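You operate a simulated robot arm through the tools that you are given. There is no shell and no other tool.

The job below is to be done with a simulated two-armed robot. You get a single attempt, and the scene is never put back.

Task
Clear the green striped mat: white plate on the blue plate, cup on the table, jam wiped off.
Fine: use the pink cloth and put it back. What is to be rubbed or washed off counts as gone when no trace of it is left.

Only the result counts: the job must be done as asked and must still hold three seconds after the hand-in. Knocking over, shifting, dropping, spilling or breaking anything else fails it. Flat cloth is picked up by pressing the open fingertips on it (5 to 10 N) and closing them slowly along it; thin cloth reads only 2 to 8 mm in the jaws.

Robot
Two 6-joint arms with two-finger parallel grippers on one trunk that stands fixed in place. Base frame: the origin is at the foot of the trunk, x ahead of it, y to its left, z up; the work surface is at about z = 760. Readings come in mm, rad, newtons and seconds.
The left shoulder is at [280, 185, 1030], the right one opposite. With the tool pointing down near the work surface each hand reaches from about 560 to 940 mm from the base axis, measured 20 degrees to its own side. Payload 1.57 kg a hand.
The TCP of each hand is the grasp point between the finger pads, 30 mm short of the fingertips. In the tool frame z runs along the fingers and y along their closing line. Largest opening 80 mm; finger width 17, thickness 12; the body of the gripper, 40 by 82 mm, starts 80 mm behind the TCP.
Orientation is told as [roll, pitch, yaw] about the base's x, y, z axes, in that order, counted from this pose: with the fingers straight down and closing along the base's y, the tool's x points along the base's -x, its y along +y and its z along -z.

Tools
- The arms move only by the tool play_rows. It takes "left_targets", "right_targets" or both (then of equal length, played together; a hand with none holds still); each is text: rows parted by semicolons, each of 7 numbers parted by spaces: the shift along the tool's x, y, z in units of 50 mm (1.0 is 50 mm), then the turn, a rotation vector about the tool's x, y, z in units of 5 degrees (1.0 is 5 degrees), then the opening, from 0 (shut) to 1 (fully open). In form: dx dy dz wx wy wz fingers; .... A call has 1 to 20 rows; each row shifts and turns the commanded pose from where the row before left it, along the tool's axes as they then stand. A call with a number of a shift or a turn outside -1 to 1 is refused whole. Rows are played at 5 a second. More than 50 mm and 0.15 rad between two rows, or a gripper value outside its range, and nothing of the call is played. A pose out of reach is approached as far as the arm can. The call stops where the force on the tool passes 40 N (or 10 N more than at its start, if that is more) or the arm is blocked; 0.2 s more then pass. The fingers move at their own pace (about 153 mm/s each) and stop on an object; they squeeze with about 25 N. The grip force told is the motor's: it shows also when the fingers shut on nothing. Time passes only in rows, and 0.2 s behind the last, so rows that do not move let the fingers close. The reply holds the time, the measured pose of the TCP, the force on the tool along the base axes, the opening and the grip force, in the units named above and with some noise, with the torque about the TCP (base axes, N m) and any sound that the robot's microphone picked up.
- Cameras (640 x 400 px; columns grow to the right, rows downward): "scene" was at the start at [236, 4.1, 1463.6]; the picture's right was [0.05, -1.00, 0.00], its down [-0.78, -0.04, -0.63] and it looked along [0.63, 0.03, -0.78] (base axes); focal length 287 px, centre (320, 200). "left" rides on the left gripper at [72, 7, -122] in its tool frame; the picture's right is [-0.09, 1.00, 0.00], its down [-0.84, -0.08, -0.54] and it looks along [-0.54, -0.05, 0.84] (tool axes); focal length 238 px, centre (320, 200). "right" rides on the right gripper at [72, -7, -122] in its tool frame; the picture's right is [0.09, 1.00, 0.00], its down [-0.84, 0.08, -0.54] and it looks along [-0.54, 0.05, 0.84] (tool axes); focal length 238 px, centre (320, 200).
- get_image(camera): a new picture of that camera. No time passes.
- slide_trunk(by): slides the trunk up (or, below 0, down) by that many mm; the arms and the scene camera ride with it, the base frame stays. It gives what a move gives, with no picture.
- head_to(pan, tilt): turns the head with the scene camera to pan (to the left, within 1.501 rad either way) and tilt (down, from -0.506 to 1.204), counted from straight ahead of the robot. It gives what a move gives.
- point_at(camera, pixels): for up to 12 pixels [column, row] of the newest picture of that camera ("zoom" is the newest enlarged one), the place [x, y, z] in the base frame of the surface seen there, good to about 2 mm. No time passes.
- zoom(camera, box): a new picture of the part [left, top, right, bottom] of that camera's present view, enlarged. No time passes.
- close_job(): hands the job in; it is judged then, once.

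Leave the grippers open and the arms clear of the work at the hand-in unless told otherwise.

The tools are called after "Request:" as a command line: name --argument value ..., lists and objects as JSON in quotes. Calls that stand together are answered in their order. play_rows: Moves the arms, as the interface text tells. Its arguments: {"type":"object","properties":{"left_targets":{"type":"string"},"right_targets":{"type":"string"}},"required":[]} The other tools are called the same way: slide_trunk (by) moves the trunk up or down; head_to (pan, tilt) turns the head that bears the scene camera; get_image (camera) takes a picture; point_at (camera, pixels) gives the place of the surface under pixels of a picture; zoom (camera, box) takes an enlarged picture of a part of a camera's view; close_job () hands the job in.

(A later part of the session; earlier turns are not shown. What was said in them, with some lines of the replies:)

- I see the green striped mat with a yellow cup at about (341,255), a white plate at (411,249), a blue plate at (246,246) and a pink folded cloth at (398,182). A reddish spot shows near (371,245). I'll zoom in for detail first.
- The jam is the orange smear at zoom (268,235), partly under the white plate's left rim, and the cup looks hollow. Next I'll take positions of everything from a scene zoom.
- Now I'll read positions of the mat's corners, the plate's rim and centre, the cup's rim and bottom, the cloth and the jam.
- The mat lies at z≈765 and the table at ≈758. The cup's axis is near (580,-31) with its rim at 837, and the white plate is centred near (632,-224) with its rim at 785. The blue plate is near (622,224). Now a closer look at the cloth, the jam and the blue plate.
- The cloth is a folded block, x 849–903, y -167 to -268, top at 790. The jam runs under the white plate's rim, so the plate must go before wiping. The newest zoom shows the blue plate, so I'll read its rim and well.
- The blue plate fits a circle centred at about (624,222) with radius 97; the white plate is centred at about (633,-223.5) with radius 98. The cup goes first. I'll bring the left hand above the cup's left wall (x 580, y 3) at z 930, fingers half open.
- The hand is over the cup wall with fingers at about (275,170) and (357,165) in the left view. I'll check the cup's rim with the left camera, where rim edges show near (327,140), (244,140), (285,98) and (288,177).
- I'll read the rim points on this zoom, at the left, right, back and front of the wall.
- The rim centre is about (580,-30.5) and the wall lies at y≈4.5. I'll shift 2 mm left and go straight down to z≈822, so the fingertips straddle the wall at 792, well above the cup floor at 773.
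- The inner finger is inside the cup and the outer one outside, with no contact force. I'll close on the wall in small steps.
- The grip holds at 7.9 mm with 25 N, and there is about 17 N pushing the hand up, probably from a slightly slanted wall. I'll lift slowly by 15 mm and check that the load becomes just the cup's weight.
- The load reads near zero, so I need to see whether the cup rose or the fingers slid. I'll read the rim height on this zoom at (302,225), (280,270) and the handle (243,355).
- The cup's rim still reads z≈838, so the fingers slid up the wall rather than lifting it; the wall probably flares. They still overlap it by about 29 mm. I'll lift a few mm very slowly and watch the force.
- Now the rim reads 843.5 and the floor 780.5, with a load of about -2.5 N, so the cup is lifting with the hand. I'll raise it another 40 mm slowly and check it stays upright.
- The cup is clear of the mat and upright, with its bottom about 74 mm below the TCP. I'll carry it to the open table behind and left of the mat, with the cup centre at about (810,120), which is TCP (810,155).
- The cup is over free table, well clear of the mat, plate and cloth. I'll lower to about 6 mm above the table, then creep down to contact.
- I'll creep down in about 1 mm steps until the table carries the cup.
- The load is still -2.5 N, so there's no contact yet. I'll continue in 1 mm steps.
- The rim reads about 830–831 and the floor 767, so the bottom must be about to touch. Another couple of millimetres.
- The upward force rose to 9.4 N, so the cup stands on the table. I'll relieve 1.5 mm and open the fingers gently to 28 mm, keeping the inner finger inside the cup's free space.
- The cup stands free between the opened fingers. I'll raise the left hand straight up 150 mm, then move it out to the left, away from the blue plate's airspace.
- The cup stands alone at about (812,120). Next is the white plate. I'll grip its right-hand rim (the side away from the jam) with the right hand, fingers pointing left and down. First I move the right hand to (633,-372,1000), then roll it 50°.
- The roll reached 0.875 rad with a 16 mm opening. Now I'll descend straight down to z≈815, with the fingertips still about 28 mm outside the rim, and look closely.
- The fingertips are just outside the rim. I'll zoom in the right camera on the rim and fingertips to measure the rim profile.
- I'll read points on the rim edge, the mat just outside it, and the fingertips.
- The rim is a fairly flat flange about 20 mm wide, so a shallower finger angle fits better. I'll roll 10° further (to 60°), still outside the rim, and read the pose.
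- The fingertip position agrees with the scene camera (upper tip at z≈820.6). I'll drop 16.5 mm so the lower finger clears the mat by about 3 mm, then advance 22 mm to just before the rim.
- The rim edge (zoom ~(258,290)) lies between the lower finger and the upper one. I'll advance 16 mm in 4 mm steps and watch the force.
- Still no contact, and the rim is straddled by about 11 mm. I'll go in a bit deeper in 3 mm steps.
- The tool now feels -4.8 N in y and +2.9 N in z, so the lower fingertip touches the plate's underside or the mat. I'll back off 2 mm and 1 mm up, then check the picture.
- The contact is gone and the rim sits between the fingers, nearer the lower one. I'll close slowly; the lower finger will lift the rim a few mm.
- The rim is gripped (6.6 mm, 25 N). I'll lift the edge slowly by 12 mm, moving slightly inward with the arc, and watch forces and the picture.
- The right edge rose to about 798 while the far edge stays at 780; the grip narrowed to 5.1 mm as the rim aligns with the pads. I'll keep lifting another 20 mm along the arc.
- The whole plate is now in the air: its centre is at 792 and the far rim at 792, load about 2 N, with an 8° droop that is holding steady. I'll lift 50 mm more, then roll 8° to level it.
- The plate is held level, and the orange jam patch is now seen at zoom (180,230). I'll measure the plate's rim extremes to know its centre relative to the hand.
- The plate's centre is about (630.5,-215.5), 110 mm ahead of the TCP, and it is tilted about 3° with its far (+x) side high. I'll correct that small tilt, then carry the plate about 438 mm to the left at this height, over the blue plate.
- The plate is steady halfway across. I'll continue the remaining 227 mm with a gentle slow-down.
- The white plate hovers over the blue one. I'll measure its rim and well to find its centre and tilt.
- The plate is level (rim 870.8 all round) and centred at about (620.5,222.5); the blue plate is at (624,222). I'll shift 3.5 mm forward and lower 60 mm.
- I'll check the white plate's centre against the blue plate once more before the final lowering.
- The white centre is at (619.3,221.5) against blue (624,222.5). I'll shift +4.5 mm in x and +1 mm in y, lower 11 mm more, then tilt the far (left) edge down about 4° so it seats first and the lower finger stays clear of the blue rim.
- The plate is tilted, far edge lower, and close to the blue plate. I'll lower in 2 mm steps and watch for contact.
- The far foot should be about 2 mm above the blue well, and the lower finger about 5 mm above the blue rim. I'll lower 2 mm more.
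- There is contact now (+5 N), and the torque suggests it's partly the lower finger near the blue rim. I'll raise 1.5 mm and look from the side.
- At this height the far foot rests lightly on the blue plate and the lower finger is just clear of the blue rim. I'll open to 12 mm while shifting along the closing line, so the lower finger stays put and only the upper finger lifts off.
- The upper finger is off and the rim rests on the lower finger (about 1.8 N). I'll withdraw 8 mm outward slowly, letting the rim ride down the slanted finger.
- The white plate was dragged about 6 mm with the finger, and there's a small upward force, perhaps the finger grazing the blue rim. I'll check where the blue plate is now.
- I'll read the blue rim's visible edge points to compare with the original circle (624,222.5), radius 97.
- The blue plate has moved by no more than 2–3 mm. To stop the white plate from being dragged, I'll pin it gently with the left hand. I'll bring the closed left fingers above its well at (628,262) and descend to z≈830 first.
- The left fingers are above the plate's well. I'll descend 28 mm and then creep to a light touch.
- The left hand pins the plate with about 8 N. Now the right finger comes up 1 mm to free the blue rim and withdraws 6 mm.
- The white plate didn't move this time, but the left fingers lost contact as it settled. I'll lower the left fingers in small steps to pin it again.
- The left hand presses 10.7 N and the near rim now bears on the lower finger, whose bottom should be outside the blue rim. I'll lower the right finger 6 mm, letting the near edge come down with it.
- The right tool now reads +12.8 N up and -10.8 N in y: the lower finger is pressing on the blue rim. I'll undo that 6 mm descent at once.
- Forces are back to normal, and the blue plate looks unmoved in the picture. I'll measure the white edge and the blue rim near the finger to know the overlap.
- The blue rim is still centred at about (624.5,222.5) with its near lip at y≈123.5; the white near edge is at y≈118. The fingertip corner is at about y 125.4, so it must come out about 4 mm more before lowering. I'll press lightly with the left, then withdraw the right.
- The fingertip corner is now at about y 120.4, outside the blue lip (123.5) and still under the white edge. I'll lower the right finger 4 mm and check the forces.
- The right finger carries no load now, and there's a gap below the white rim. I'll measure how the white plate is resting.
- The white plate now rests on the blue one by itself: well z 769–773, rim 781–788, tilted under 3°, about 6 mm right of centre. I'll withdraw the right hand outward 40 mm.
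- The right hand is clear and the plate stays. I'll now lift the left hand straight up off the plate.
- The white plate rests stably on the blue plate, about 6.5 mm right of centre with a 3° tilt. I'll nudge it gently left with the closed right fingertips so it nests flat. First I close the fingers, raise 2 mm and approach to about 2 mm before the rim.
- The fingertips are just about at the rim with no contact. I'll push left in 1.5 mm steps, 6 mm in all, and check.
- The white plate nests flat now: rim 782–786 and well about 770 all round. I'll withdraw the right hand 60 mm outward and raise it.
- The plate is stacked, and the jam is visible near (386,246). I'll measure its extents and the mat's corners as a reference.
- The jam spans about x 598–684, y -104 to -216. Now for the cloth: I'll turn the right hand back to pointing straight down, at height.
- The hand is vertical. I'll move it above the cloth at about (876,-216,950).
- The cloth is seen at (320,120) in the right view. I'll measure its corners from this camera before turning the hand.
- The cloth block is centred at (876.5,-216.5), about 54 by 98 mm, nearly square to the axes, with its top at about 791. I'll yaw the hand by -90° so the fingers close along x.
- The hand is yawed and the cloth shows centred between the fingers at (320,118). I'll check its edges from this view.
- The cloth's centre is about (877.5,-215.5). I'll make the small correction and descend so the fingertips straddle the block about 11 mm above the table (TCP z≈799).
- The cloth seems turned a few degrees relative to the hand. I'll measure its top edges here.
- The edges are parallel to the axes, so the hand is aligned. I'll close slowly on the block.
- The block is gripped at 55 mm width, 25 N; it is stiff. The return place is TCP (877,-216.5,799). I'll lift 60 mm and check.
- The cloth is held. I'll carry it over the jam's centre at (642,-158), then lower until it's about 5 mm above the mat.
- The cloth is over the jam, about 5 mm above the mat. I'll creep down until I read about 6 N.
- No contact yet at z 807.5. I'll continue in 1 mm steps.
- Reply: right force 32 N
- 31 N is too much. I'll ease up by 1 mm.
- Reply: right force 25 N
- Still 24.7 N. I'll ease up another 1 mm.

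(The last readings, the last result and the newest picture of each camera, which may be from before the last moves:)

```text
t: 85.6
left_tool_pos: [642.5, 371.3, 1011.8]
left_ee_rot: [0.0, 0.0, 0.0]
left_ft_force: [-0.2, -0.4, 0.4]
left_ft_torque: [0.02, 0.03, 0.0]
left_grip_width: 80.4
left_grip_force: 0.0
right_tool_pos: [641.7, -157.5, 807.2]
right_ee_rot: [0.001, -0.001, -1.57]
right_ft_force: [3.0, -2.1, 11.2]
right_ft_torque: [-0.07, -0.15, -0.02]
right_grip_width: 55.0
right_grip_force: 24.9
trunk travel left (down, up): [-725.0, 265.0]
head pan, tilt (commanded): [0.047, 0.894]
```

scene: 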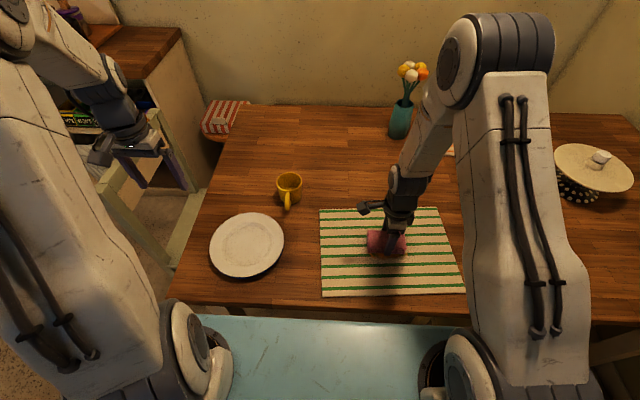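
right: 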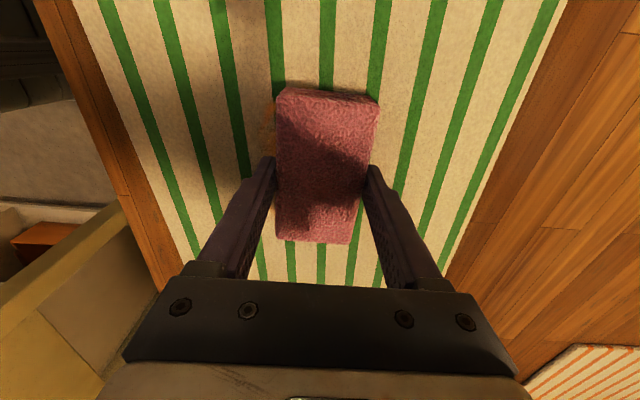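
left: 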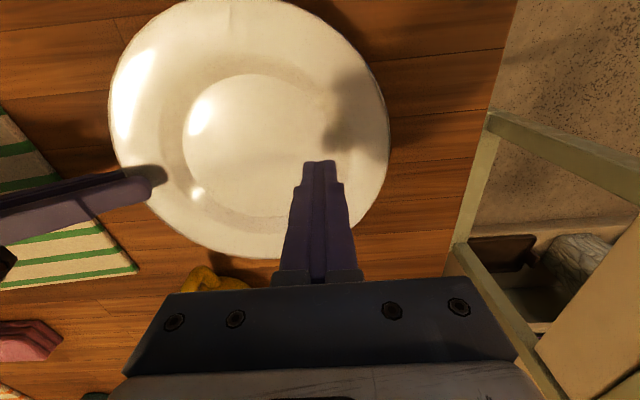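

Now 11 N. I'll ease 0.3 mm, then make a short 20 mm test stroke toward the robot and back, and see if the mat stays.

Request:
play_rows --right_targets "0 0 -0.006 0 0 0 0.4; 0 -0.1 0 0 0 0 0.4; 0 -0.2 0 0 0 0 0.4; 0 -0.1 0 0 0 0 0.4; 0 0 0 0 0 0 0.4"

Request:
get_image --camera "scene"

Request:
zoom --camera "scene" --box '[310, 195, 480, 305]'

Request:
point_at --camera "zoom" --pixels '[[44, 62], [40, 55], [57, 375], [50, 380], [582, 362], [590, 368], [478, 55], [484, 50]]'

```text
t: 86.8
left_tool_pos: [642.3, 369.7, 1010.1]
left_ee_rot: [0.001, -0.001, -0.001]
left_ft_force: [0.2, -0.2, -0.9]
left_ft_torque: [0.0, 0.02, -0.03]
left_grip_width: 79.9
left_grip_force: 0.0
right_tool_pos: [620.7, -158.1, 807.1]
right_ee_rot: [-0.002, 0.001, -1.569]
right_ft_force: [-0.4, -0.5, 0.3]
right_ft_torque: [0.02, -0.06, -0.01]
right_grip_width: 54.9
right_grip_force: 24.9
trunk travel left (down, up): [-725.0, 265.0]
head pan, tilt (commanded): [0.047, 0.894]
```

```text
taken
```

scene: 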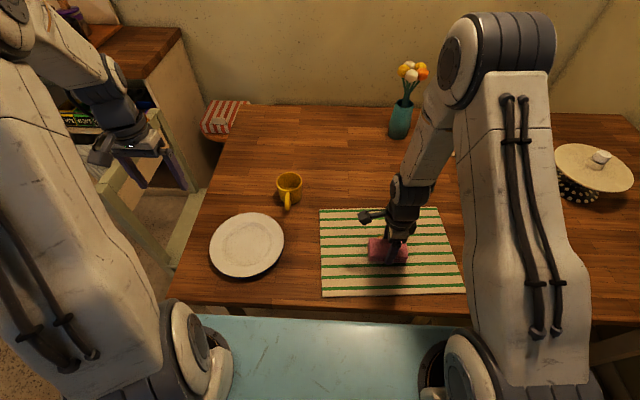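

```text
3.64 times, centred on (395, 250) of scene
```

zoom: 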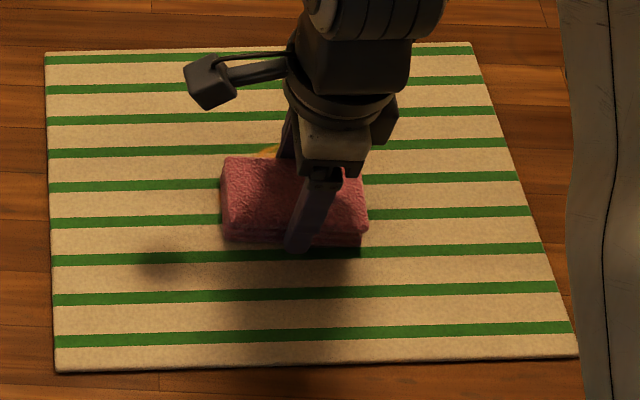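

```text
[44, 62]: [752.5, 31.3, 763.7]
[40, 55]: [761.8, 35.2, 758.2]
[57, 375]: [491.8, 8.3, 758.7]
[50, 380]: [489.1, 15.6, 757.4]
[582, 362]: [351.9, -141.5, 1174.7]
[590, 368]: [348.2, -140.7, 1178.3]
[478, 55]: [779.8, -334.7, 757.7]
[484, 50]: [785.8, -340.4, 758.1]
```

The mat has not moved. Contact was lost (0.3 N), so I'll press down 0.6 mm again and read.

Request:
play_rows --right_targets "0 0 0.012 0 0 0 0.4; 0 0 0 0 0 0 0.4"

```text
t: 87.4
left_tool_pos: [643.3, 370.5, 1010.0]
left_ee_rot: [0.001, -0.002, -0.001]
left_ft_force: [-0.4, 0.0, -0.1]
left_ft_torque: [0.01, 0.02, 0.0]
left_grip_width: 80.2
left_grip_force: 0.1
right_tool_pos: [620.7, -157.6, 807.0]
right_ee_rot: [-0.002, -0.001, -1.569]
right_ft_force: [-1.4, 0.4, 2.5]
right_ft_torque: [0.01, -0.03, 0.05]
right_grip_width: 55.1
right_grip_force: 24.8
trunk travel left (down, up): [-725.0, 265.0]
head pan, tilt (commanded): [0.047, 0.894]
```

Now 2.5 N. Another 0.5 mm down.

Request:
play_rows --right_targets "0 0 0.01 0 0 0 0.4; 0 0 0 0 0 0 0.4"

```text
t: 88.0
left_tool_pos: [643.7, 370.4, 1011.0]
left_ee_rot: [0.001, 0.001, 0.001]
left_ft_force: [1.1, 0.8, -0.4]
left_ft_torque: [-0.01, 0.01, -0.01]
left_grip_width: 80.1
left_grip_force: 0.1
right_tool_pos: [621.9, -158.3, 805.6]
right_ee_rot: [0.0, 0.0, -1.57]
right_ft_force: [0.8, -0.1, 0.1]
right_ft_torque: [0.0, -0.04, 0.02]
right_grip_width: 54.9
right_grip_force: 24.5
trunk travel left (down, up): [-725.0, 265.0]
head pan, tilt (commanded): [0.047, 0.894]
```

No load at z 805.6; the earlier hard press probably slid the block slightly up in the grip. I'll continue down in small steps.

Request:
play_rows --right_targets "0 0 0.01 0 0 0 0.4; 0 0 0 0 0 0 0.4"

```text
t: 88.6
left_tool_pos: [641.1, 370.6, 1011.1]
left_ee_rot: [0.0, 0.001, 0.0]
left_ft_force: [-0.3, 0.8, 1.4]
left_ft_torque: [-0.04, -0.02, 0.02]
left_grip_width: 79.9
left_grip_force: 0.0
right_tool_pos: [620.7, -158.1, 806.3]
right_ee_rot: [-0.001, 0.001, -1.568]
right_ft_force: [-1.5, 2.1, 7.1]
right_ft_torque: [0.08, 0.06, -0.02]
right_grip_width: 55.1
right_grip_force: 25.5
trunk travel left (down, up): [-725.0, 265.0]
head pan, tilt (commanded): [0.047, 0.894]
```

7 N. Now a stroke of +50 mm away from the robot, reading the force at the end.

Request:
play_rows --right_targets "0 0.1 0 0 0 0 0.4; 0 0.25 0 0 0 0 0.4; 0 0.3 0 0 0 0 0.4; 0 0.25 0 0 0 0 0.4; 0 0.1 0 0 0 0 0.4"

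Request:
zoom --camera "scene" --box '[310, 195, 480, 305]'

```text
t: 89.8
left_tool_pos: [642.1, 370.4, 1010.4]
left_ee_rot: [0.0, 0.0, 0.0]
left_ft_force: [-0.3, 0.5, -1.1]
left_ft_torque: [-0.02, -0.03, 0.01]
left_grip_width: 80.0
left_grip_force: 0.1
right_tool_pos: [670.0, -154.9, 806.7]
right_ee_rot: [-0.001, 0.0, -1.571]
right_ft_force: [-7.7, 0.0, 16.1]
right_ft_torque: [-0.05, 0.3, -0.02]
right_grip_width: 55.2
right_grip_force: 25.3
trunk travel left (down, up): [-725.0, 265.0]
head pan, tilt (commanded): [0.047, 0.894]
```

```text
3.64 times, centred on (395, 250) of scene
```

zoom: 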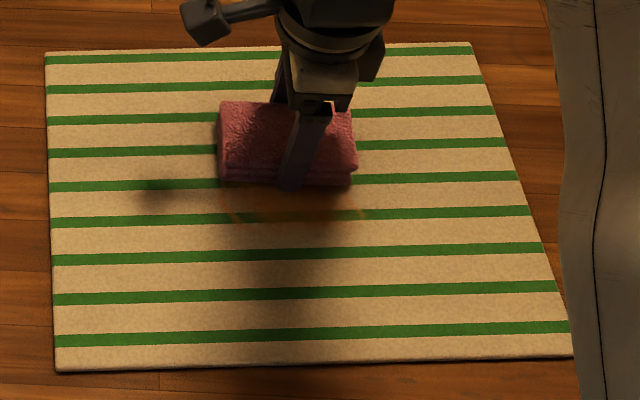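

The mat stays put and the stain is visibly fainter near zoom (290,215). I'll stroke back 70 mm toward the robot.

Request:
play_rows --right_targets "0 -0.1 -0.004 0 0 0 0.4; 0 -0.25 0 0 0 0 0.4; 0 -0.35 0 0 0 0 0.4; 0 -0.35 0 0 0 0 0.4; 0 -0.25 0 0 0 0 0.4; 0 -0.1 0 0 0 0 0.4"

Request:
zoom --camera "scene" --box '[310, 195, 480, 305]'

```text
t: 91.2
left_tool_pos: [643.5, 369.6, 1011.1]
left_ee_rot: [0.0, 0.001, 0.0]
left_ft_force: [0.2, 0.2, -0.2]
left_ft_torque: [0.03, 0.01, 0.03]
left_grip_width: 79.8
left_grip_force: 0.1
right_tool_pos: [600.7, -156.5, 806.4]
right_ee_rot: [0.003, 0.0, -1.572]
right_ft_force: [5.4, -0.8, 8.1]
right_ft_torque: [-0.07, -0.11, 0.03]
right_grip_width: 54.9
right_grip_force: 25.4
trunk travel left (down, up): [-725.0, 265.0]
head pan, tilt (commanded): [0.047, 0.894]
```

```text
3.64 times, centred on (395, 250) of scene
```

zoom: 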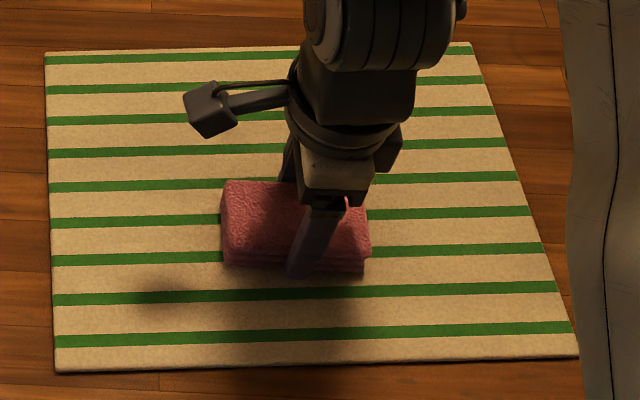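

Force 8 N and the mat is unmoved. Next a longer series: forward while shifting 12 mm left, then back, covering the left part of the stain.

Request:
play_rows --right_targets "0.04 0.1 0 0 0 0 0.4; 0.04 0.25 0 0 0 0 0.4; 0.04 0.35 0 0 0 0 0.4; 0.04 0.35 0 0 0 0 0.4; 0.04 0.25 0 0 0 0 0.4; 0.04 0.1 0 0 0 0 0.4; 0 -0.1 0 0 0 0 0.4; 0 -0.25 0 0 0 0 0.4; 0 -0.35 0 0 0 0 0.4; 0 -0.35 0 0 0 0 0.4; 0 -0.25 0 0 0 0 0.4; 0 -0.1 0 0 0 0 0.4"

Request:
zoom --camera "scene" --box '[310, 195, 480, 305]'

```text
t: 92.3
left_tool_pos: [641.6, 369.8, 1011.0]
left_ee_rot: [0.002, 0.001, 0.001]
left_ft_force: [0.1, 0.3, 0.3]
left_ft_torque: [0.01, -0.03, 0.0]
left_grip_width: 80.2
left_grip_force: 0.1
right_tool_pos: [656.3, -149.5, 805.8]
right_ee_rot: [-0.005, 0.0, -1.568]
right_ft_force: [-6.2, 0.1, 21.7]
right_ft_torque: [-0.01, 0.05, -0.04]
right_grip_width: 55.0
right_grip_force: 25.2
trunk travel left (down, up): [-725.0, 265.0]
head pan, tilt (commanded): [0.047, 0.894]
stopped in row 5 (right hand): the force on the tool passed its limit at 43 N (the readings are from after the stop); the commanded pose is now the measured one
```

```text
3.64 times, centred on (395, 250) of scene
```

zoom: 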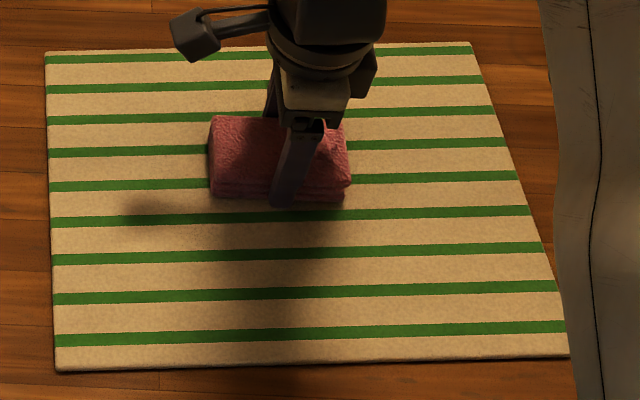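

The force limit stopped it at 43 N, as the faster stroke dug in. I'll lift the cloth 60 mm and look at what's left.

Request:
play_rows --right_targets "0 0 -0.1 0 0 0 0.4; 0 0 -0.5 0 0 0 0.4; 0.4 0.6 -0.4 0 0 0 0.4; 0.4 0.8 -0.2 0 0 0 0.4; 0 0.9 0 0 0 0 0.4; 0 0 0 0 0 0 0.4"

Request:
zoom --camera "scene" --box '[310, 195, 480, 305]'

Request:
get_image --camera "scene"

Request:
get_image --camera "right"

```text
t: 93.7
left_tool_pos: [643.9, 368.9, 1011.1]
left_ee_rot: [0.0, -0.001, 0.0]
left_ft_force: [1.1, -0.2, 0.0]
left_ft_torque: [0.0, 0.03, 0.01]
left_grip_width: 79.8
left_grip_force: 0.0
right_tool_pos: [773.0, -109.5, 862.6]
right_ee_rot: [-0.006, 0.0, -1.571]
right_ft_force: [0.0, 0.4, -0.5]
right_ft_torque: [-0.01, -0.01, 0.01]
right_grip_width: 55.2
right_grip_force: 24.9
trunk travel left (down, up): [-725.0, 265.0]
head pan, tilt (commanded): [0.047, 0.894]
```

```text
3.64 times, centred on (395, 250) of scene
```

zoom: 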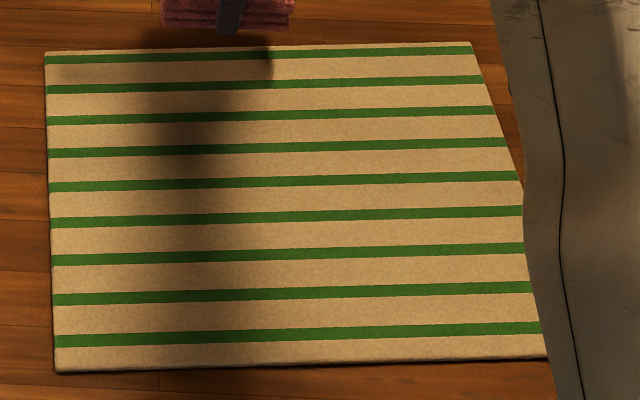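

```text
taken
```

scene: 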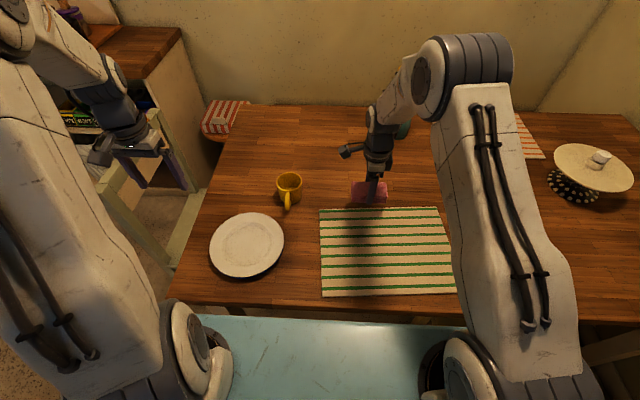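

```text
taken
```

right: 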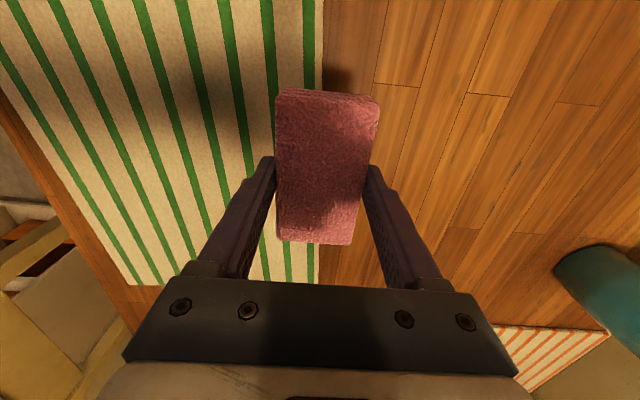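

The stain looks gone. I'll zoom closely on the former jam area to check for traces, including the shaded part.

Request:
zoom --camera "scene" --box '[350, 225, 420, 270]'

Request:
zoom --camera "scene" --box '[380, 225, 430, 265]'

Request:
zoom --camera "right" --box '[0, 0, 330, 290]'

```text
8.89 times, centred on (385, 248) of scene
```

zoom: 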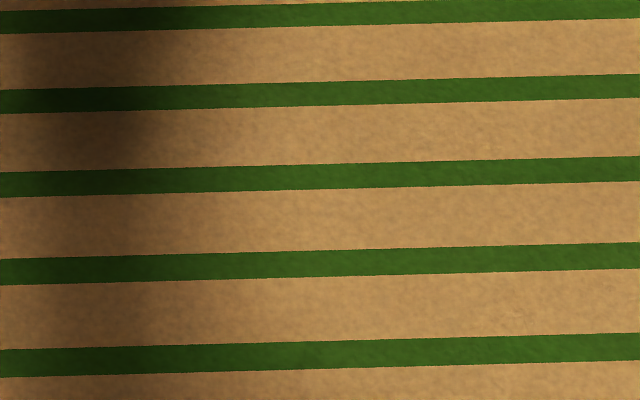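

```text
10.00 times, centred on (405, 245) of scene
```

zoom: 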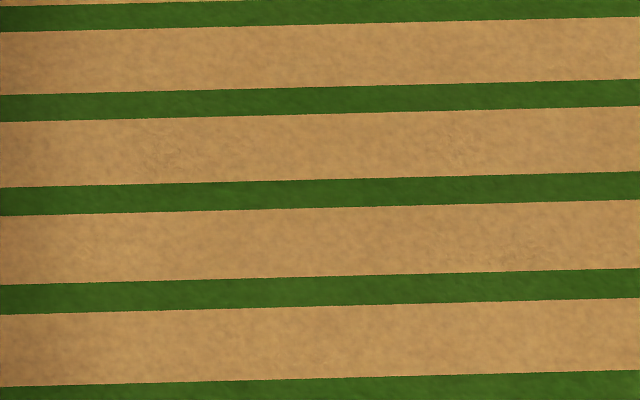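

```text
1.38 times, centred on (165, 145) of right
```

zoom: 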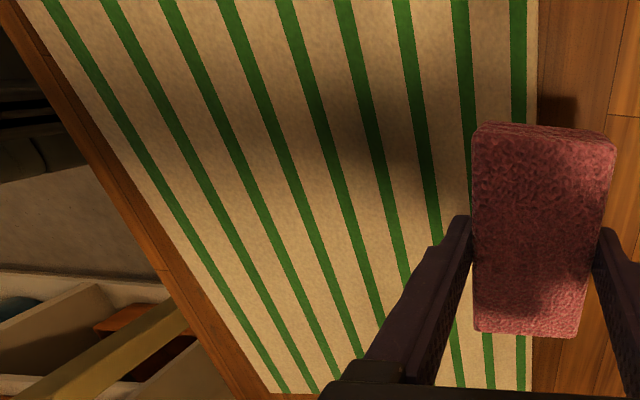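

I see no orange anywhere, even enlarged. To be thorough, I'll do a slow light pass over the stain's right and left margins, since the block was only just wide enough. First I go to (605,-172) just above the mat.

Request:
play_rows --right_targets "-0.25 -0.672 0 0 0 0 0.4; -0.25 -0.672 0 0 0 0 0.4; -0.25 -0.672 0 0 0 0 0.4; -0.25 -0.672 0 0 0 0 0.4; -0.25 -0.672 0 0 0 0 0.4; 0 0 0.5 0 0 0 0.4; 0 0 0.45 0 0 0 0.4; 0 0 0.1 0 0 0 0.4; 0 0 0 0 0 0 0.4"

```text
t: 95.7
left_tool_pos: [643.1, 369.5, 1011.2]
left_ee_rot: [0.002, -0.001, -0.002]
left_ft_force: [-1.1, 0.1, -0.1]
left_ft_torque: [-0.06, -0.01, 0.0]
left_grip_width: 80.0
left_grip_force: 0.0
right_tool_pos: [601.8, -172.4, 813.6]
right_ee_rot: [-0.004, -0.001, -1.568]
right_ft_force: [0.1, -0.3, -1.3]
right_ft_torque: [0.01, -0.01, 0.0]
right_grip_width: 54.8
right_grip_force: 25.0
trunk travel left (down, up): [-725.0, 265.0]
head pan, tilt (commanded): [0.047, 0.894]
```

I'll creep down from 813.6.

Request:
play_rows --right_targets "0 0 0.04 0 0 0 0.4; 0 0 0.04 0 0 0 0.4; 0 0 0.02 0 0 0 0.4; 0 0 0 0 0 0 0.4"

```text
t: 96.7
left_tool_pos: [642.4, 368.9, 1010.7]
left_ee_rot: [0.0, -0.001, 0.002]
left_ft_force: [0.5, 0.1, 0.3]
left_ft_torque: [-0.01, 0.03, -0.01]
left_grip_width: 80.1
left_grip_force: 0.1
right_tool_pos: [604.0, -171.6, 807.6]
right_ee_rot: [-0.004, 0.0, -1.569]
right_ft_force: [1.0, -0.3, -0.1]
right_ft_torque: [0.02, 0.02, -0.06]
right_grip_width: 55.1
right_grip_force: 25.0
trunk travel left (down, up): [-725.0, 265.0]
head pan, tilt (commanded): [0.047, 0.894]
```

No contact yet. 1 mm more.

Request:
play_rows --right_targets "0 0 0.02 0 0 0 0.4; 0 0 0 0 0 0 0.4"

```text
t: 97.3
left_tool_pos: [643.7, 369.4, 1010.4]
left_ee_rot: [0.0, 0.001, -0.001]
left_ft_force: [-1.3, -0.8, 0.3]
left_ft_torque: [-0.01, 0.01, -0.03]
left_grip_width: 80.2
left_grip_force: 0.1
right_tool_pos: [603.7, -172.4, 806.3]
right_ee_rot: [-0.005, 0.0, -1.571]
right_ft_force: [-0.4, 0.9, -1.2]
right_ft_torque: [-0.02, -0.02, -0.04]
right_grip_width: 55.1
right_grip_force: 25.0
trunk travel left (down, up): [-725.0, 265.0]
head pan, tilt (commanded): [0.047, 0.894]
```

Still none at 806.3. 1 mm more.

Request:
play_rows --right_targets "0 0 0.016 0 0 0 0.4; 0 0 0 0 0 0 0.4"

```text
t: 97.9
left_tool_pos: [642.2, 369.3, 1011.4]
left_ee_rot: [0.0, 0.001, 0.0]
left_ft_force: [-0.3, 0.9, -0.3]
left_ft_torque: [0.02, 0.04, 0.03]
left_grip_width: 80.2
left_grip_force: 0.2
right_tool_pos: [603.0, -171.9, 806.0]
right_ee_rot: [-0.004, -0.001, -1.571]
right_ft_force: [-2.5, -2.2, 12.7]
right_ft_torque: [-0.09, -0.2, -0.02]
right_grip_width: 55.1
right_grip_force: 25.3
trunk travel left (down, up): [-725.0, 265.0]
head pan, tilt (commanded): [0.047, 0.894]
```

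12.7 N. I'll ease 0.3 mm and stroke forward slowly, 8 mm a row over 64 mm.

Request:
play_rows --right_targets "0 0.04 -0.006 0 0 0 0.4; 0 0.12 0 0 0 0 0.4; 0 0.16 0 0 0 0 0.4; 0 0.16 0 0 0 0 0.4; 0 0.16 0 0 0 0 0.4; 0 0.16 0 0 0 0 0.4; 0 0.16 0 0 0 0 0.4; 0 0.16 0 0 0 0 0.4; 0 0.12 0 0 0 0 0.4; 0 0.04 0 0 0 0 0.4"

Request:
zoom --camera "scene" --box '[310, 195, 480, 305]'

```text
t: 100.1
left_tool_pos: [643.0, 368.9, 1010.6]
left_ee_rot: [0.0, 0.0, 0.0]
left_ft_force: [0.3, -0.1, 0.7]
left_ft_torque: [-0.02, 0.03, -0.01]
left_grip_width: 80.1
left_grip_force: 0.0
right_tool_pos: [669.1, -173.6, 805.2]
right_ee_rot: [-0.003, 0.001, -1.57]
right_ft_force: [-1.1, -1.3, 3.9]
right_ft_torque: [-0.02, 0.0, -0.02]
right_grip_width: 54.9
right_grip_force: 25.2
trunk travel left (down, up): [-725.0, 265.0]
head pan, tilt (commanded): [0.047, 0.894]
```

```text
3.64 times, centred on (395, 250) of scene
```

zoom: 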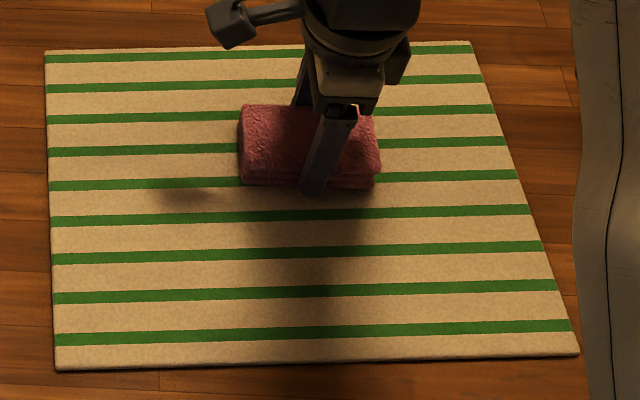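

The stroke ran at 4 N at its end. The near-left mat corner may have moved a hair, so I'll measure the corners precisely against the start ((493.8,9.5), (762.1,29.9), (520.5,-344.7)).

Request:
zoom --camera "scene" --box '[314, 284, 338, 299]'

Request:
point_at --camera "scene" --pixels '[[322, 296], [323, 296], [320, 209], [465, 292], [436, 207], [322, 297], [400, 294], [400, 295]]'

Request:
zoom --camera "scene" --box '[300, 160, 480, 310]'

```text
16.00 times, centred on (326, 292) of scene
```

zoom: 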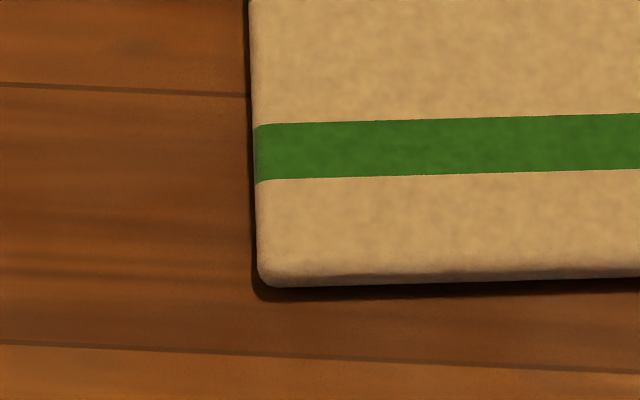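

```text
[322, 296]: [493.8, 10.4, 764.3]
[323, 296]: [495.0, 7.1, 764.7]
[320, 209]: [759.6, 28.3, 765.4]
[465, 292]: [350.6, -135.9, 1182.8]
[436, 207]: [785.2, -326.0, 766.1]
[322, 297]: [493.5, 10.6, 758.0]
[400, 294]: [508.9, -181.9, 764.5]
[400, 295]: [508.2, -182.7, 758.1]
```

```text
2.67 times, centred on (390, 235) of scene
```

zoom: 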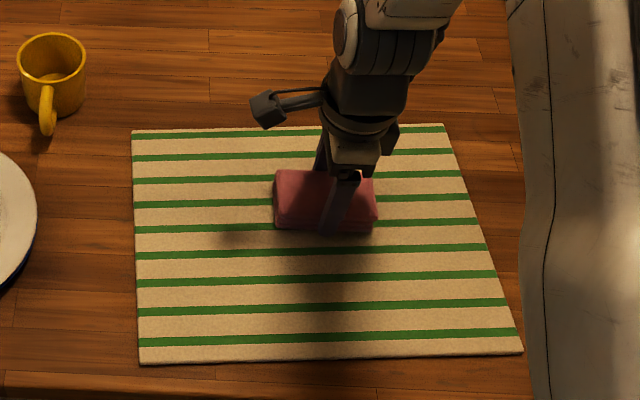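

The corners agree with the start within about 1 mm. Now I'll slide 26 mm left and stroke back slowly along the stain's left margin with the same light pressure.

Request:
play_rows --right_targets "0.13 0 0 0 0 0 0.4; 0.13 0 0 0 0 0 0.4; 0.13 0 0 0 0 0 0.4; 0.13 0 0 0 0 0 0.4; 0 -0.06 0 0 0 0 0.4; 0 -0.14 0 0 0 0 0.4; 0 -0.16 0 0 0 0 0.4; 0 -0.16 0 0 0 0 0.4; 0 -0.16 0 0 0 0 0.4; 0 -0.16 0 0 0 0 0.4; 0 -0.16 0 0 0 0 0.4; 0 -0.16 0 0 0 0 0.4; 0 -0.12 0 0 0 0 0.4; 0 0 0 0 0 0 0.4"

Request:
zoom --camera "scene" --box '[300, 160, 480, 310]'

```text
t: 103.1
left_tool_pos: [643.3, 369.5, 1011.0]
left_ee_rot: [0.0, 0.0, -0.001]
left_ft_force: [-0.3, -0.3, 0.0]
left_ft_torque: [0.02, 0.0, 0.01]
left_grip_width: 80.3
left_grip_force: 0.0
right_tool_pos: [604.2, -145.8, 805.4]
right_ee_rot: [-0.002, -0.001, -1.57]
right_ft_force: [8.4, 0.5, 17.1]
right_ft_torque: [0.0, -0.42, 0.02]
right_grip_width: 55.0
right_grip_force: 25.0
trunk travel left (down, up): [-725.0, 265.0]
head pan, tilt (commanded): [0.047, 0.894]
```

```text
2.67 times, centred on (390, 235) of scene
```

zoom: 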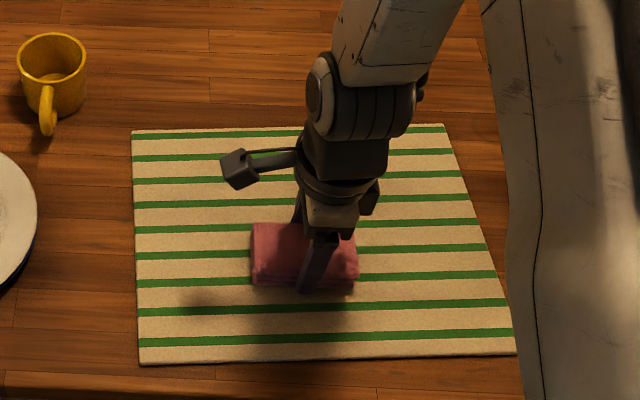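

Force 17 N, mat in place. I'll lift the cloth straight up and move it back toward its place at (877,-216), then check the mat in good light.

Request:
play_rows --right_targets "0 0 -0.03 0 0 0 0.4; 0 0 -0.3 0 0 0 0.4; 0 0 -0.6 0 0 0 0.4; 0 0.3 -0.3 0 0 0 0.4; -0.2 0.8 0 0 0 0 0.4; -0.25 0.85 0 0 0 0 0.4; -0.25 0.85 0 0 0 0 0.4; -0.25 0.85 0 0 0 0 0.4; -0.25 0.85 0 0 0 0 0.4; -0.2 0.7 0 0 0 0 0.4; 0 0.25 0 0 0 0 0.4; 0 0 0 0 0 0 0.4"

Request:
get_image --camera "scene"

Request:
zoom --camera "scene" --box '[340, 220, 430, 275]'

Request:
get_image --camera "right"

```text
t: 105.7
left_tool_pos: [643.8, 369.6, 1010.3]
left_ee_rot: [-0.001, -0.001, 0.0]
left_ft_force: [0.4, -0.8, -0.4]
left_ft_torque: [0.02, -0.01, -0.04]
left_grip_width: 79.9
left_grip_force: 0.1
right_tool_pos: [877.4, -218.1, 867.8]
right_ee_rot: [-0.008, 0.001, -1.572]
right_ft_force: [-0.3, 0.5, 0.1]
right_ft_torque: [0.01, 0.0, 0.0]
right_grip_width: 55.1
right_grip_force: 24.9
trunk travel left (down, up): [-725.0, 265.0]
head pan, tilt (commanded): [0.047, 0.894]
```

```text
taken
```

scene: 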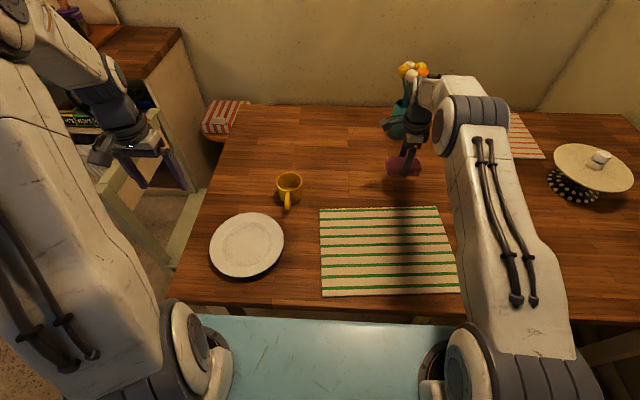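

```text
7.11 times, centred on (385, 248) of scene
```

zoom: 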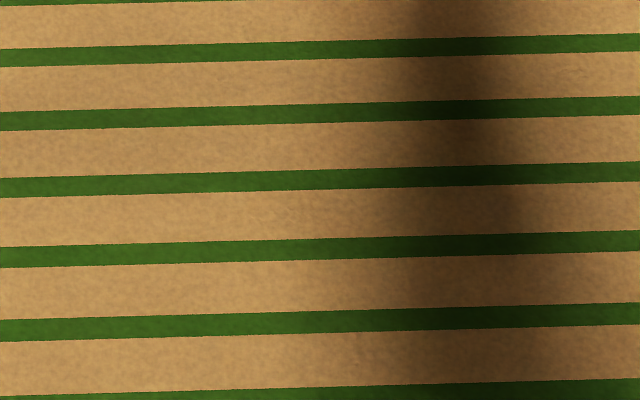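

```text
taken
```

right: 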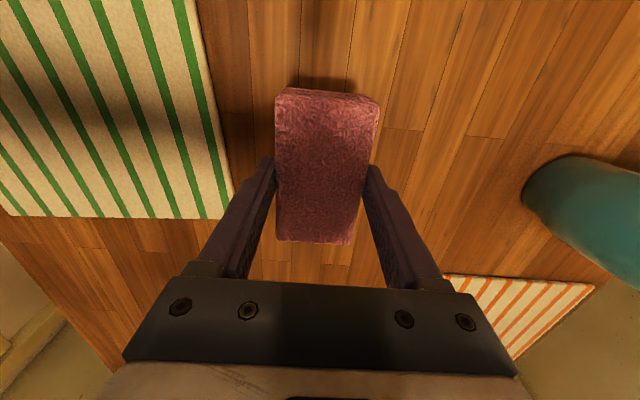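

The mat is clean, and the cloth sits in the grip exactly as before. I'll lower it to just above its original spot.

Request:
play_rows --right_targets "0 0 0.3 0 0 0 0.4; 0 0 0.4 0 0 0 0.4; 0 0 0.35 0 0 0 0.4; 0 0 0.18 0 0 0 0.4; 0 0 0.05 0 0 0 0.4; 0 0 0 0 0 0 0.4"

```text
t: 107.1
left_tool_pos: [644.2, 369.3, 1009.8]
left_ee_rot: [0.0, -0.001, -0.001]
left_ft_force: [0.9, 0.2, -0.2]
left_ft_torque: [0.01, 0.03, 0.0]
left_grip_width: 79.9
left_grip_force: 0.1
right_tool_pos: [876.4, -215.5, 801.1]
right_ee_rot: [-0.005, -0.001, -1.57]
right_ft_force: [-0.1, -0.1, -0.5]
right_ft_torque: [-0.04, 0.03, 0.03]
right_grip_width: 54.9
right_grip_force: 24.7
trunk travel left (down, up): [-725.0, 265.0]
head pan, tilt (commanded): [0.047, 0.894]
```

At (876.4,-215.5,801). I'll creep down to light contact.

Request:
play_rows --right_targets "0 0 0.02 0 0 0 0.4; 0 0 0.02 0 0 0 0.4; 0 0 0 0 0 0 0.4"

```text
t: 107.9
left_tool_pos: [643.2, 370.8, 1010.2]
left_ee_rot: [-0.001, 0.001, 0.001]
left_ft_force: [0.0, 0.1, 1.0]
left_ft_torque: [0.01, 0.0, 0.02]
left_grip_width: 80.2
left_grip_force: 0.0
right_tool_pos: [878.0, -216.5, 800.9]
right_ee_rot: [-0.003, -0.001, -1.572]
right_ft_force: [-0.4, -0.1, -0.1]
right_ft_torque: [0.0, 0.02, -0.03]
right_grip_width: 55.1
right_grip_force: 25.4
trunk travel left (down, up): [-725.0, 265.0]
head pan, tilt (commanded): [0.047, 0.894]
```

No contact yet. 1 mm steps again.

Request:
play_rows --right_targets "0 0 0.02 0 0 0 0.4; 0 0 0.015 0 0 0 0.4; 0 0 0 0 0 0 0.4"

```text
t: 108.7
left_tool_pos: [643.2, 371.8, 1010.4]
left_ee_rot: [0.001, 0.001, 0.0]
left_ft_force: [0.5, -0.6, 0.4]
left_ft_torque: [-0.03, -0.04, -0.02]
left_grip_width: 80.2
left_grip_force: 0.1
right_tool_pos: [876.6, -215.9, 798.3]
right_ee_rot: [-0.005, 0.0, -1.57]
right_ft_force: [0.0, 0.2, -0.7]
right_ft_torque: [0.01, 0.0, 0.02]
right_grip_width: 55.1
right_grip_force: 25.0
trunk travel left (down, up): [-725.0, 265.0]
head pan, tilt (commanded): [0.047, 0.894]
```

Still -0.7 N. 1 mm more.

Request:
play_rows --right_targets "0 0 0.016 0 0 0 0.4; 0 0 0 0 0 0 0.4"

```text
t: 109.3
left_tool_pos: [643.2, 370.6, 1011.5]
left_ee_rot: [0.0, 0.0, 0.0]
left_ft_force: [0.6, -0.6, -0.6]
left_ft_torque: [-0.01, 0.0, 0.0]
left_grip_width: 79.8
left_grip_force: 0.0
right_tool_pos: [876.1, -216.6, 797.8]
right_ee_rot: [-0.006, -0.003, -1.571]
right_ft_force: [-1.3, 0.3, 3.0]
right_ft_torque: [0.02, -0.02, -0.03]
right_grip_width: 55.0
right_grip_force: 25.0
trunk travel left (down, up): [-725.0, 265.0]
head pan, tilt (commanded): [0.047, 0.894]
```

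3 N: the block is on the table at its old spot. I'll open the fingers slowly.

Request:
play_rows --right_targets "0 0 0 0 0 0 0.66; 0 0 0 0 0 0 0.7; 0 0 0 0 0 0 0.73; 0 0 0 0 0 0 0.78; 0 0 0 0 0 0 0.85; 0 0 0 0 0 0 0.93; 0 0 0 0 0 0 1; 0 0 0 0 0 0 1"

Request:
get_image --camera "right"

Request:
point_at --camera "right" --pixels '[[281, 115], [280, 150], [279, 190], [279, 225], [375, 120], [368, 150], [360, 190], [353, 230], [300, 105], [350, 107], [300, 235], [340, 238]]'

```text
t: 111.1
left_tool_pos: [643.2, 369.3, 1011.6]
left_ee_rot: [0.001, -0.001, -0.001]
left_ft_force: [0.6, 0.0, -0.8]
left_ft_torque: [0.0, 0.01, 0.02]
left_grip_width: 79.9
left_grip_force: 0.0
right_tool_pos: [876.9, -216.4, 796.5]
right_ee_rot: [-0.005, -0.001, -1.571]
right_ft_force: [-0.6, -0.3, -0.7]
right_ft_torque: [-0.01, -0.02, 0.01]
right_grip_width: 80.0
right_grip_force: 0.0
trunk travel left (down, up): [-725.0, 265.0]
head pan, tilt (commanded): [0.047, 0.894]
```

```text
taken
```

right: 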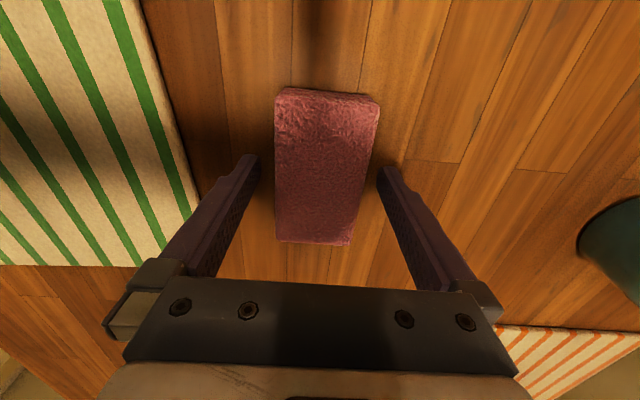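

```text
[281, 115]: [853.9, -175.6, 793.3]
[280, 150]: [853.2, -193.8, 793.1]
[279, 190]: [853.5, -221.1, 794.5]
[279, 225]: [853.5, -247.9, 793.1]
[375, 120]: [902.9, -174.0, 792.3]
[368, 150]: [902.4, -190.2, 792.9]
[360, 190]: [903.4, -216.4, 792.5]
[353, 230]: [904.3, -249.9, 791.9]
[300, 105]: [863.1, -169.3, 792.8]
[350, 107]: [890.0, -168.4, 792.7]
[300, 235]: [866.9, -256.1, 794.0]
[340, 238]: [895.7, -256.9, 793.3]
```

The cloth is back within about 1 mm of its old edges (853–904, -168 to -258). I'll raise the right hand straight up and bring it back clear of the work.

Request:
play_rows --right_targets "0 0 -0.1 0 0 0 1; 0 0 -0.4 0 0 0 1; 0 0 -0.8 0 0 0 1; 0 0 -0.8 0 0 0 1; 0 0 -0.8 0 0 0 1; 0 0 -0.8 0 0 0 1; 0 0 -0.8 0 0 0 1; -0.35 -0.7 0 0 0 0 1; -0.35 -0.7 0 0 0 0 1; -0.35 -0.7 0 0 0 0 1; -0.35 -0.7 0 0 0 0 1; -0.35 -0.7 0 0 0 0 1; -0.35 -0.7 0 0 0 0 1; -0.35 -0.7 0 0 0 0 1; -0.35 -0.7 0 0 0 0 1; 0 0 0 0 0 0 1"

Request:
get_image --camera "scene"

Request:
zoom --camera "scene" --box '[300, 160, 480, 310]'

Request:
zoom --camera "scene" --box '[190, 160, 330, 290]'

```text
t: 114.5
left_tool_pos: [642.1, 370.0, 1010.2]
left_ee_rot: [-0.002, -0.002, 0.001]
left_ft_force: [0.6, -1.1, 0.0]
left_ft_torque: [0.01, 0.0, -0.02]
left_grip_width: 80.1
left_grip_force: 0.0
right_tool_pos: [595.9, -355.9, 1023.3]
right_ee_rot: [-0.005, 0.001, -1.57]
right_ft_force: [0.1, 0.1, 0.0]
right_ft_torque: [0.01, -0.02, 0.0]
right_grip_width: 80.1
right_grip_force: 0.0
trunk travel left (down, up): [-725.0, 265.0]
head pan, tilt (commanded): [0.047, 0.894]
```

```text
taken
```

scene: 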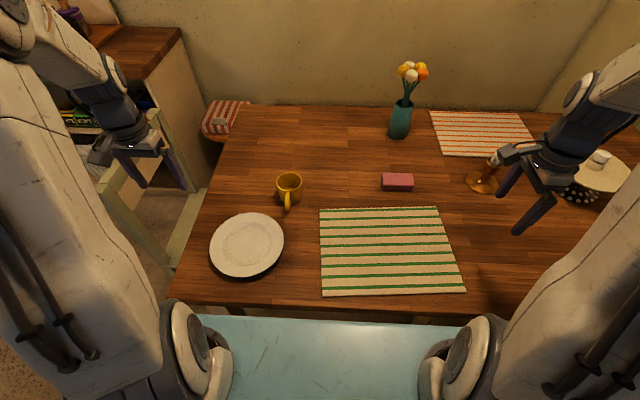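

```text
2.67 times, centred on (390, 235) of scene
```

zoom: 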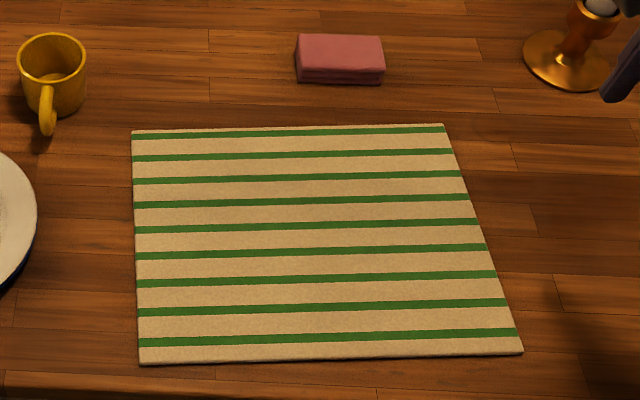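

```text
3.08 times, centred on (260, 225) of scene
```

zoom: 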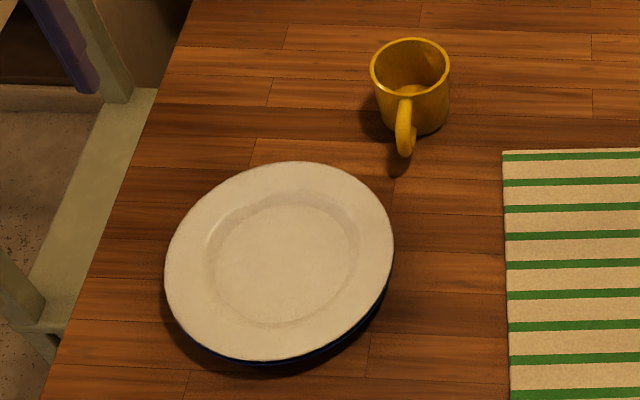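

Everything is in place: the stack, the cup on the table, the cloth back. One last close look at the former stain area in full light.

Request:
zoom --camera "scene" --box '[355, 222, 390, 265]'

Request:
zoom --camera "scene" --box '[380, 222, 420, 268]'

Request:
point_at --camera "scene" --pixels '[[246, 242], [225, 245], [265, 238], [250, 220], [243, 270], [290, 180], [398, 180]]'

```text
9.30 times, centred on (372, 244) of scene
```

zoom: 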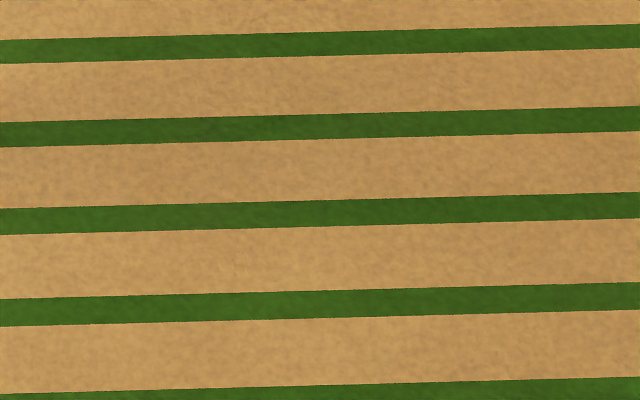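

```text
8.70 times, centred on (400, 245) of scene
```

zoom: 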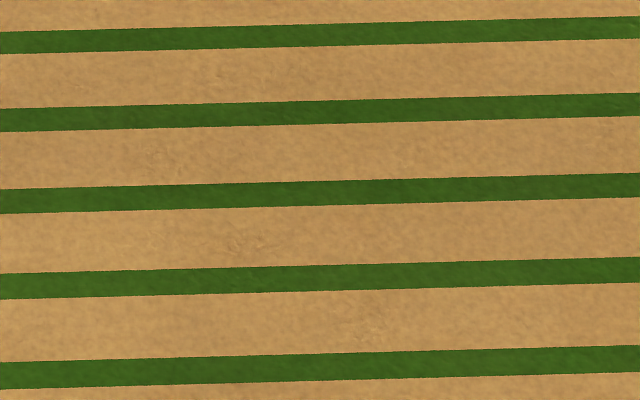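

```text
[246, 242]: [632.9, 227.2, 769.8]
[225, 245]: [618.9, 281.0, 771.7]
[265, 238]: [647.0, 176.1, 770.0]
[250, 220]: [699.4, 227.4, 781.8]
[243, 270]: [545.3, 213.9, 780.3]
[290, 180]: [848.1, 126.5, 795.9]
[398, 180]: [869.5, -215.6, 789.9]
```

No trace of jam is left on the mat. The white plate lies flat on the blue one, the cup stands on the table, the cloth is back in its spot, and both hands are open and clear. I'm handing in the job.

Request:
close_job

```text
The job is handed in.
```

The green striped mat is clear, and I've handed the job in; it hasn't returned a verdict.

- **White plate:** it sits flat on the blue plate, nearly centred. It was about 6 mm off when I let go, so I nudged it into place with the fingertips. The blue plate may have moved 2–3 mm while the white plate was being set down.
- **Cup:** it stands upright on the bare table, behind and to the left of the mat.
- **Jam:** no trace shows on the mat, even in close-up pictures in full light. One wiping stroke hit the force limit at 43 N, so I did the rest slower and lighter. The mat stayed within about 1 mm of where it started.
- **Pink cloth:** it is back within about 1–2 mm of its original spot.

Both hands are open and clear of the work.
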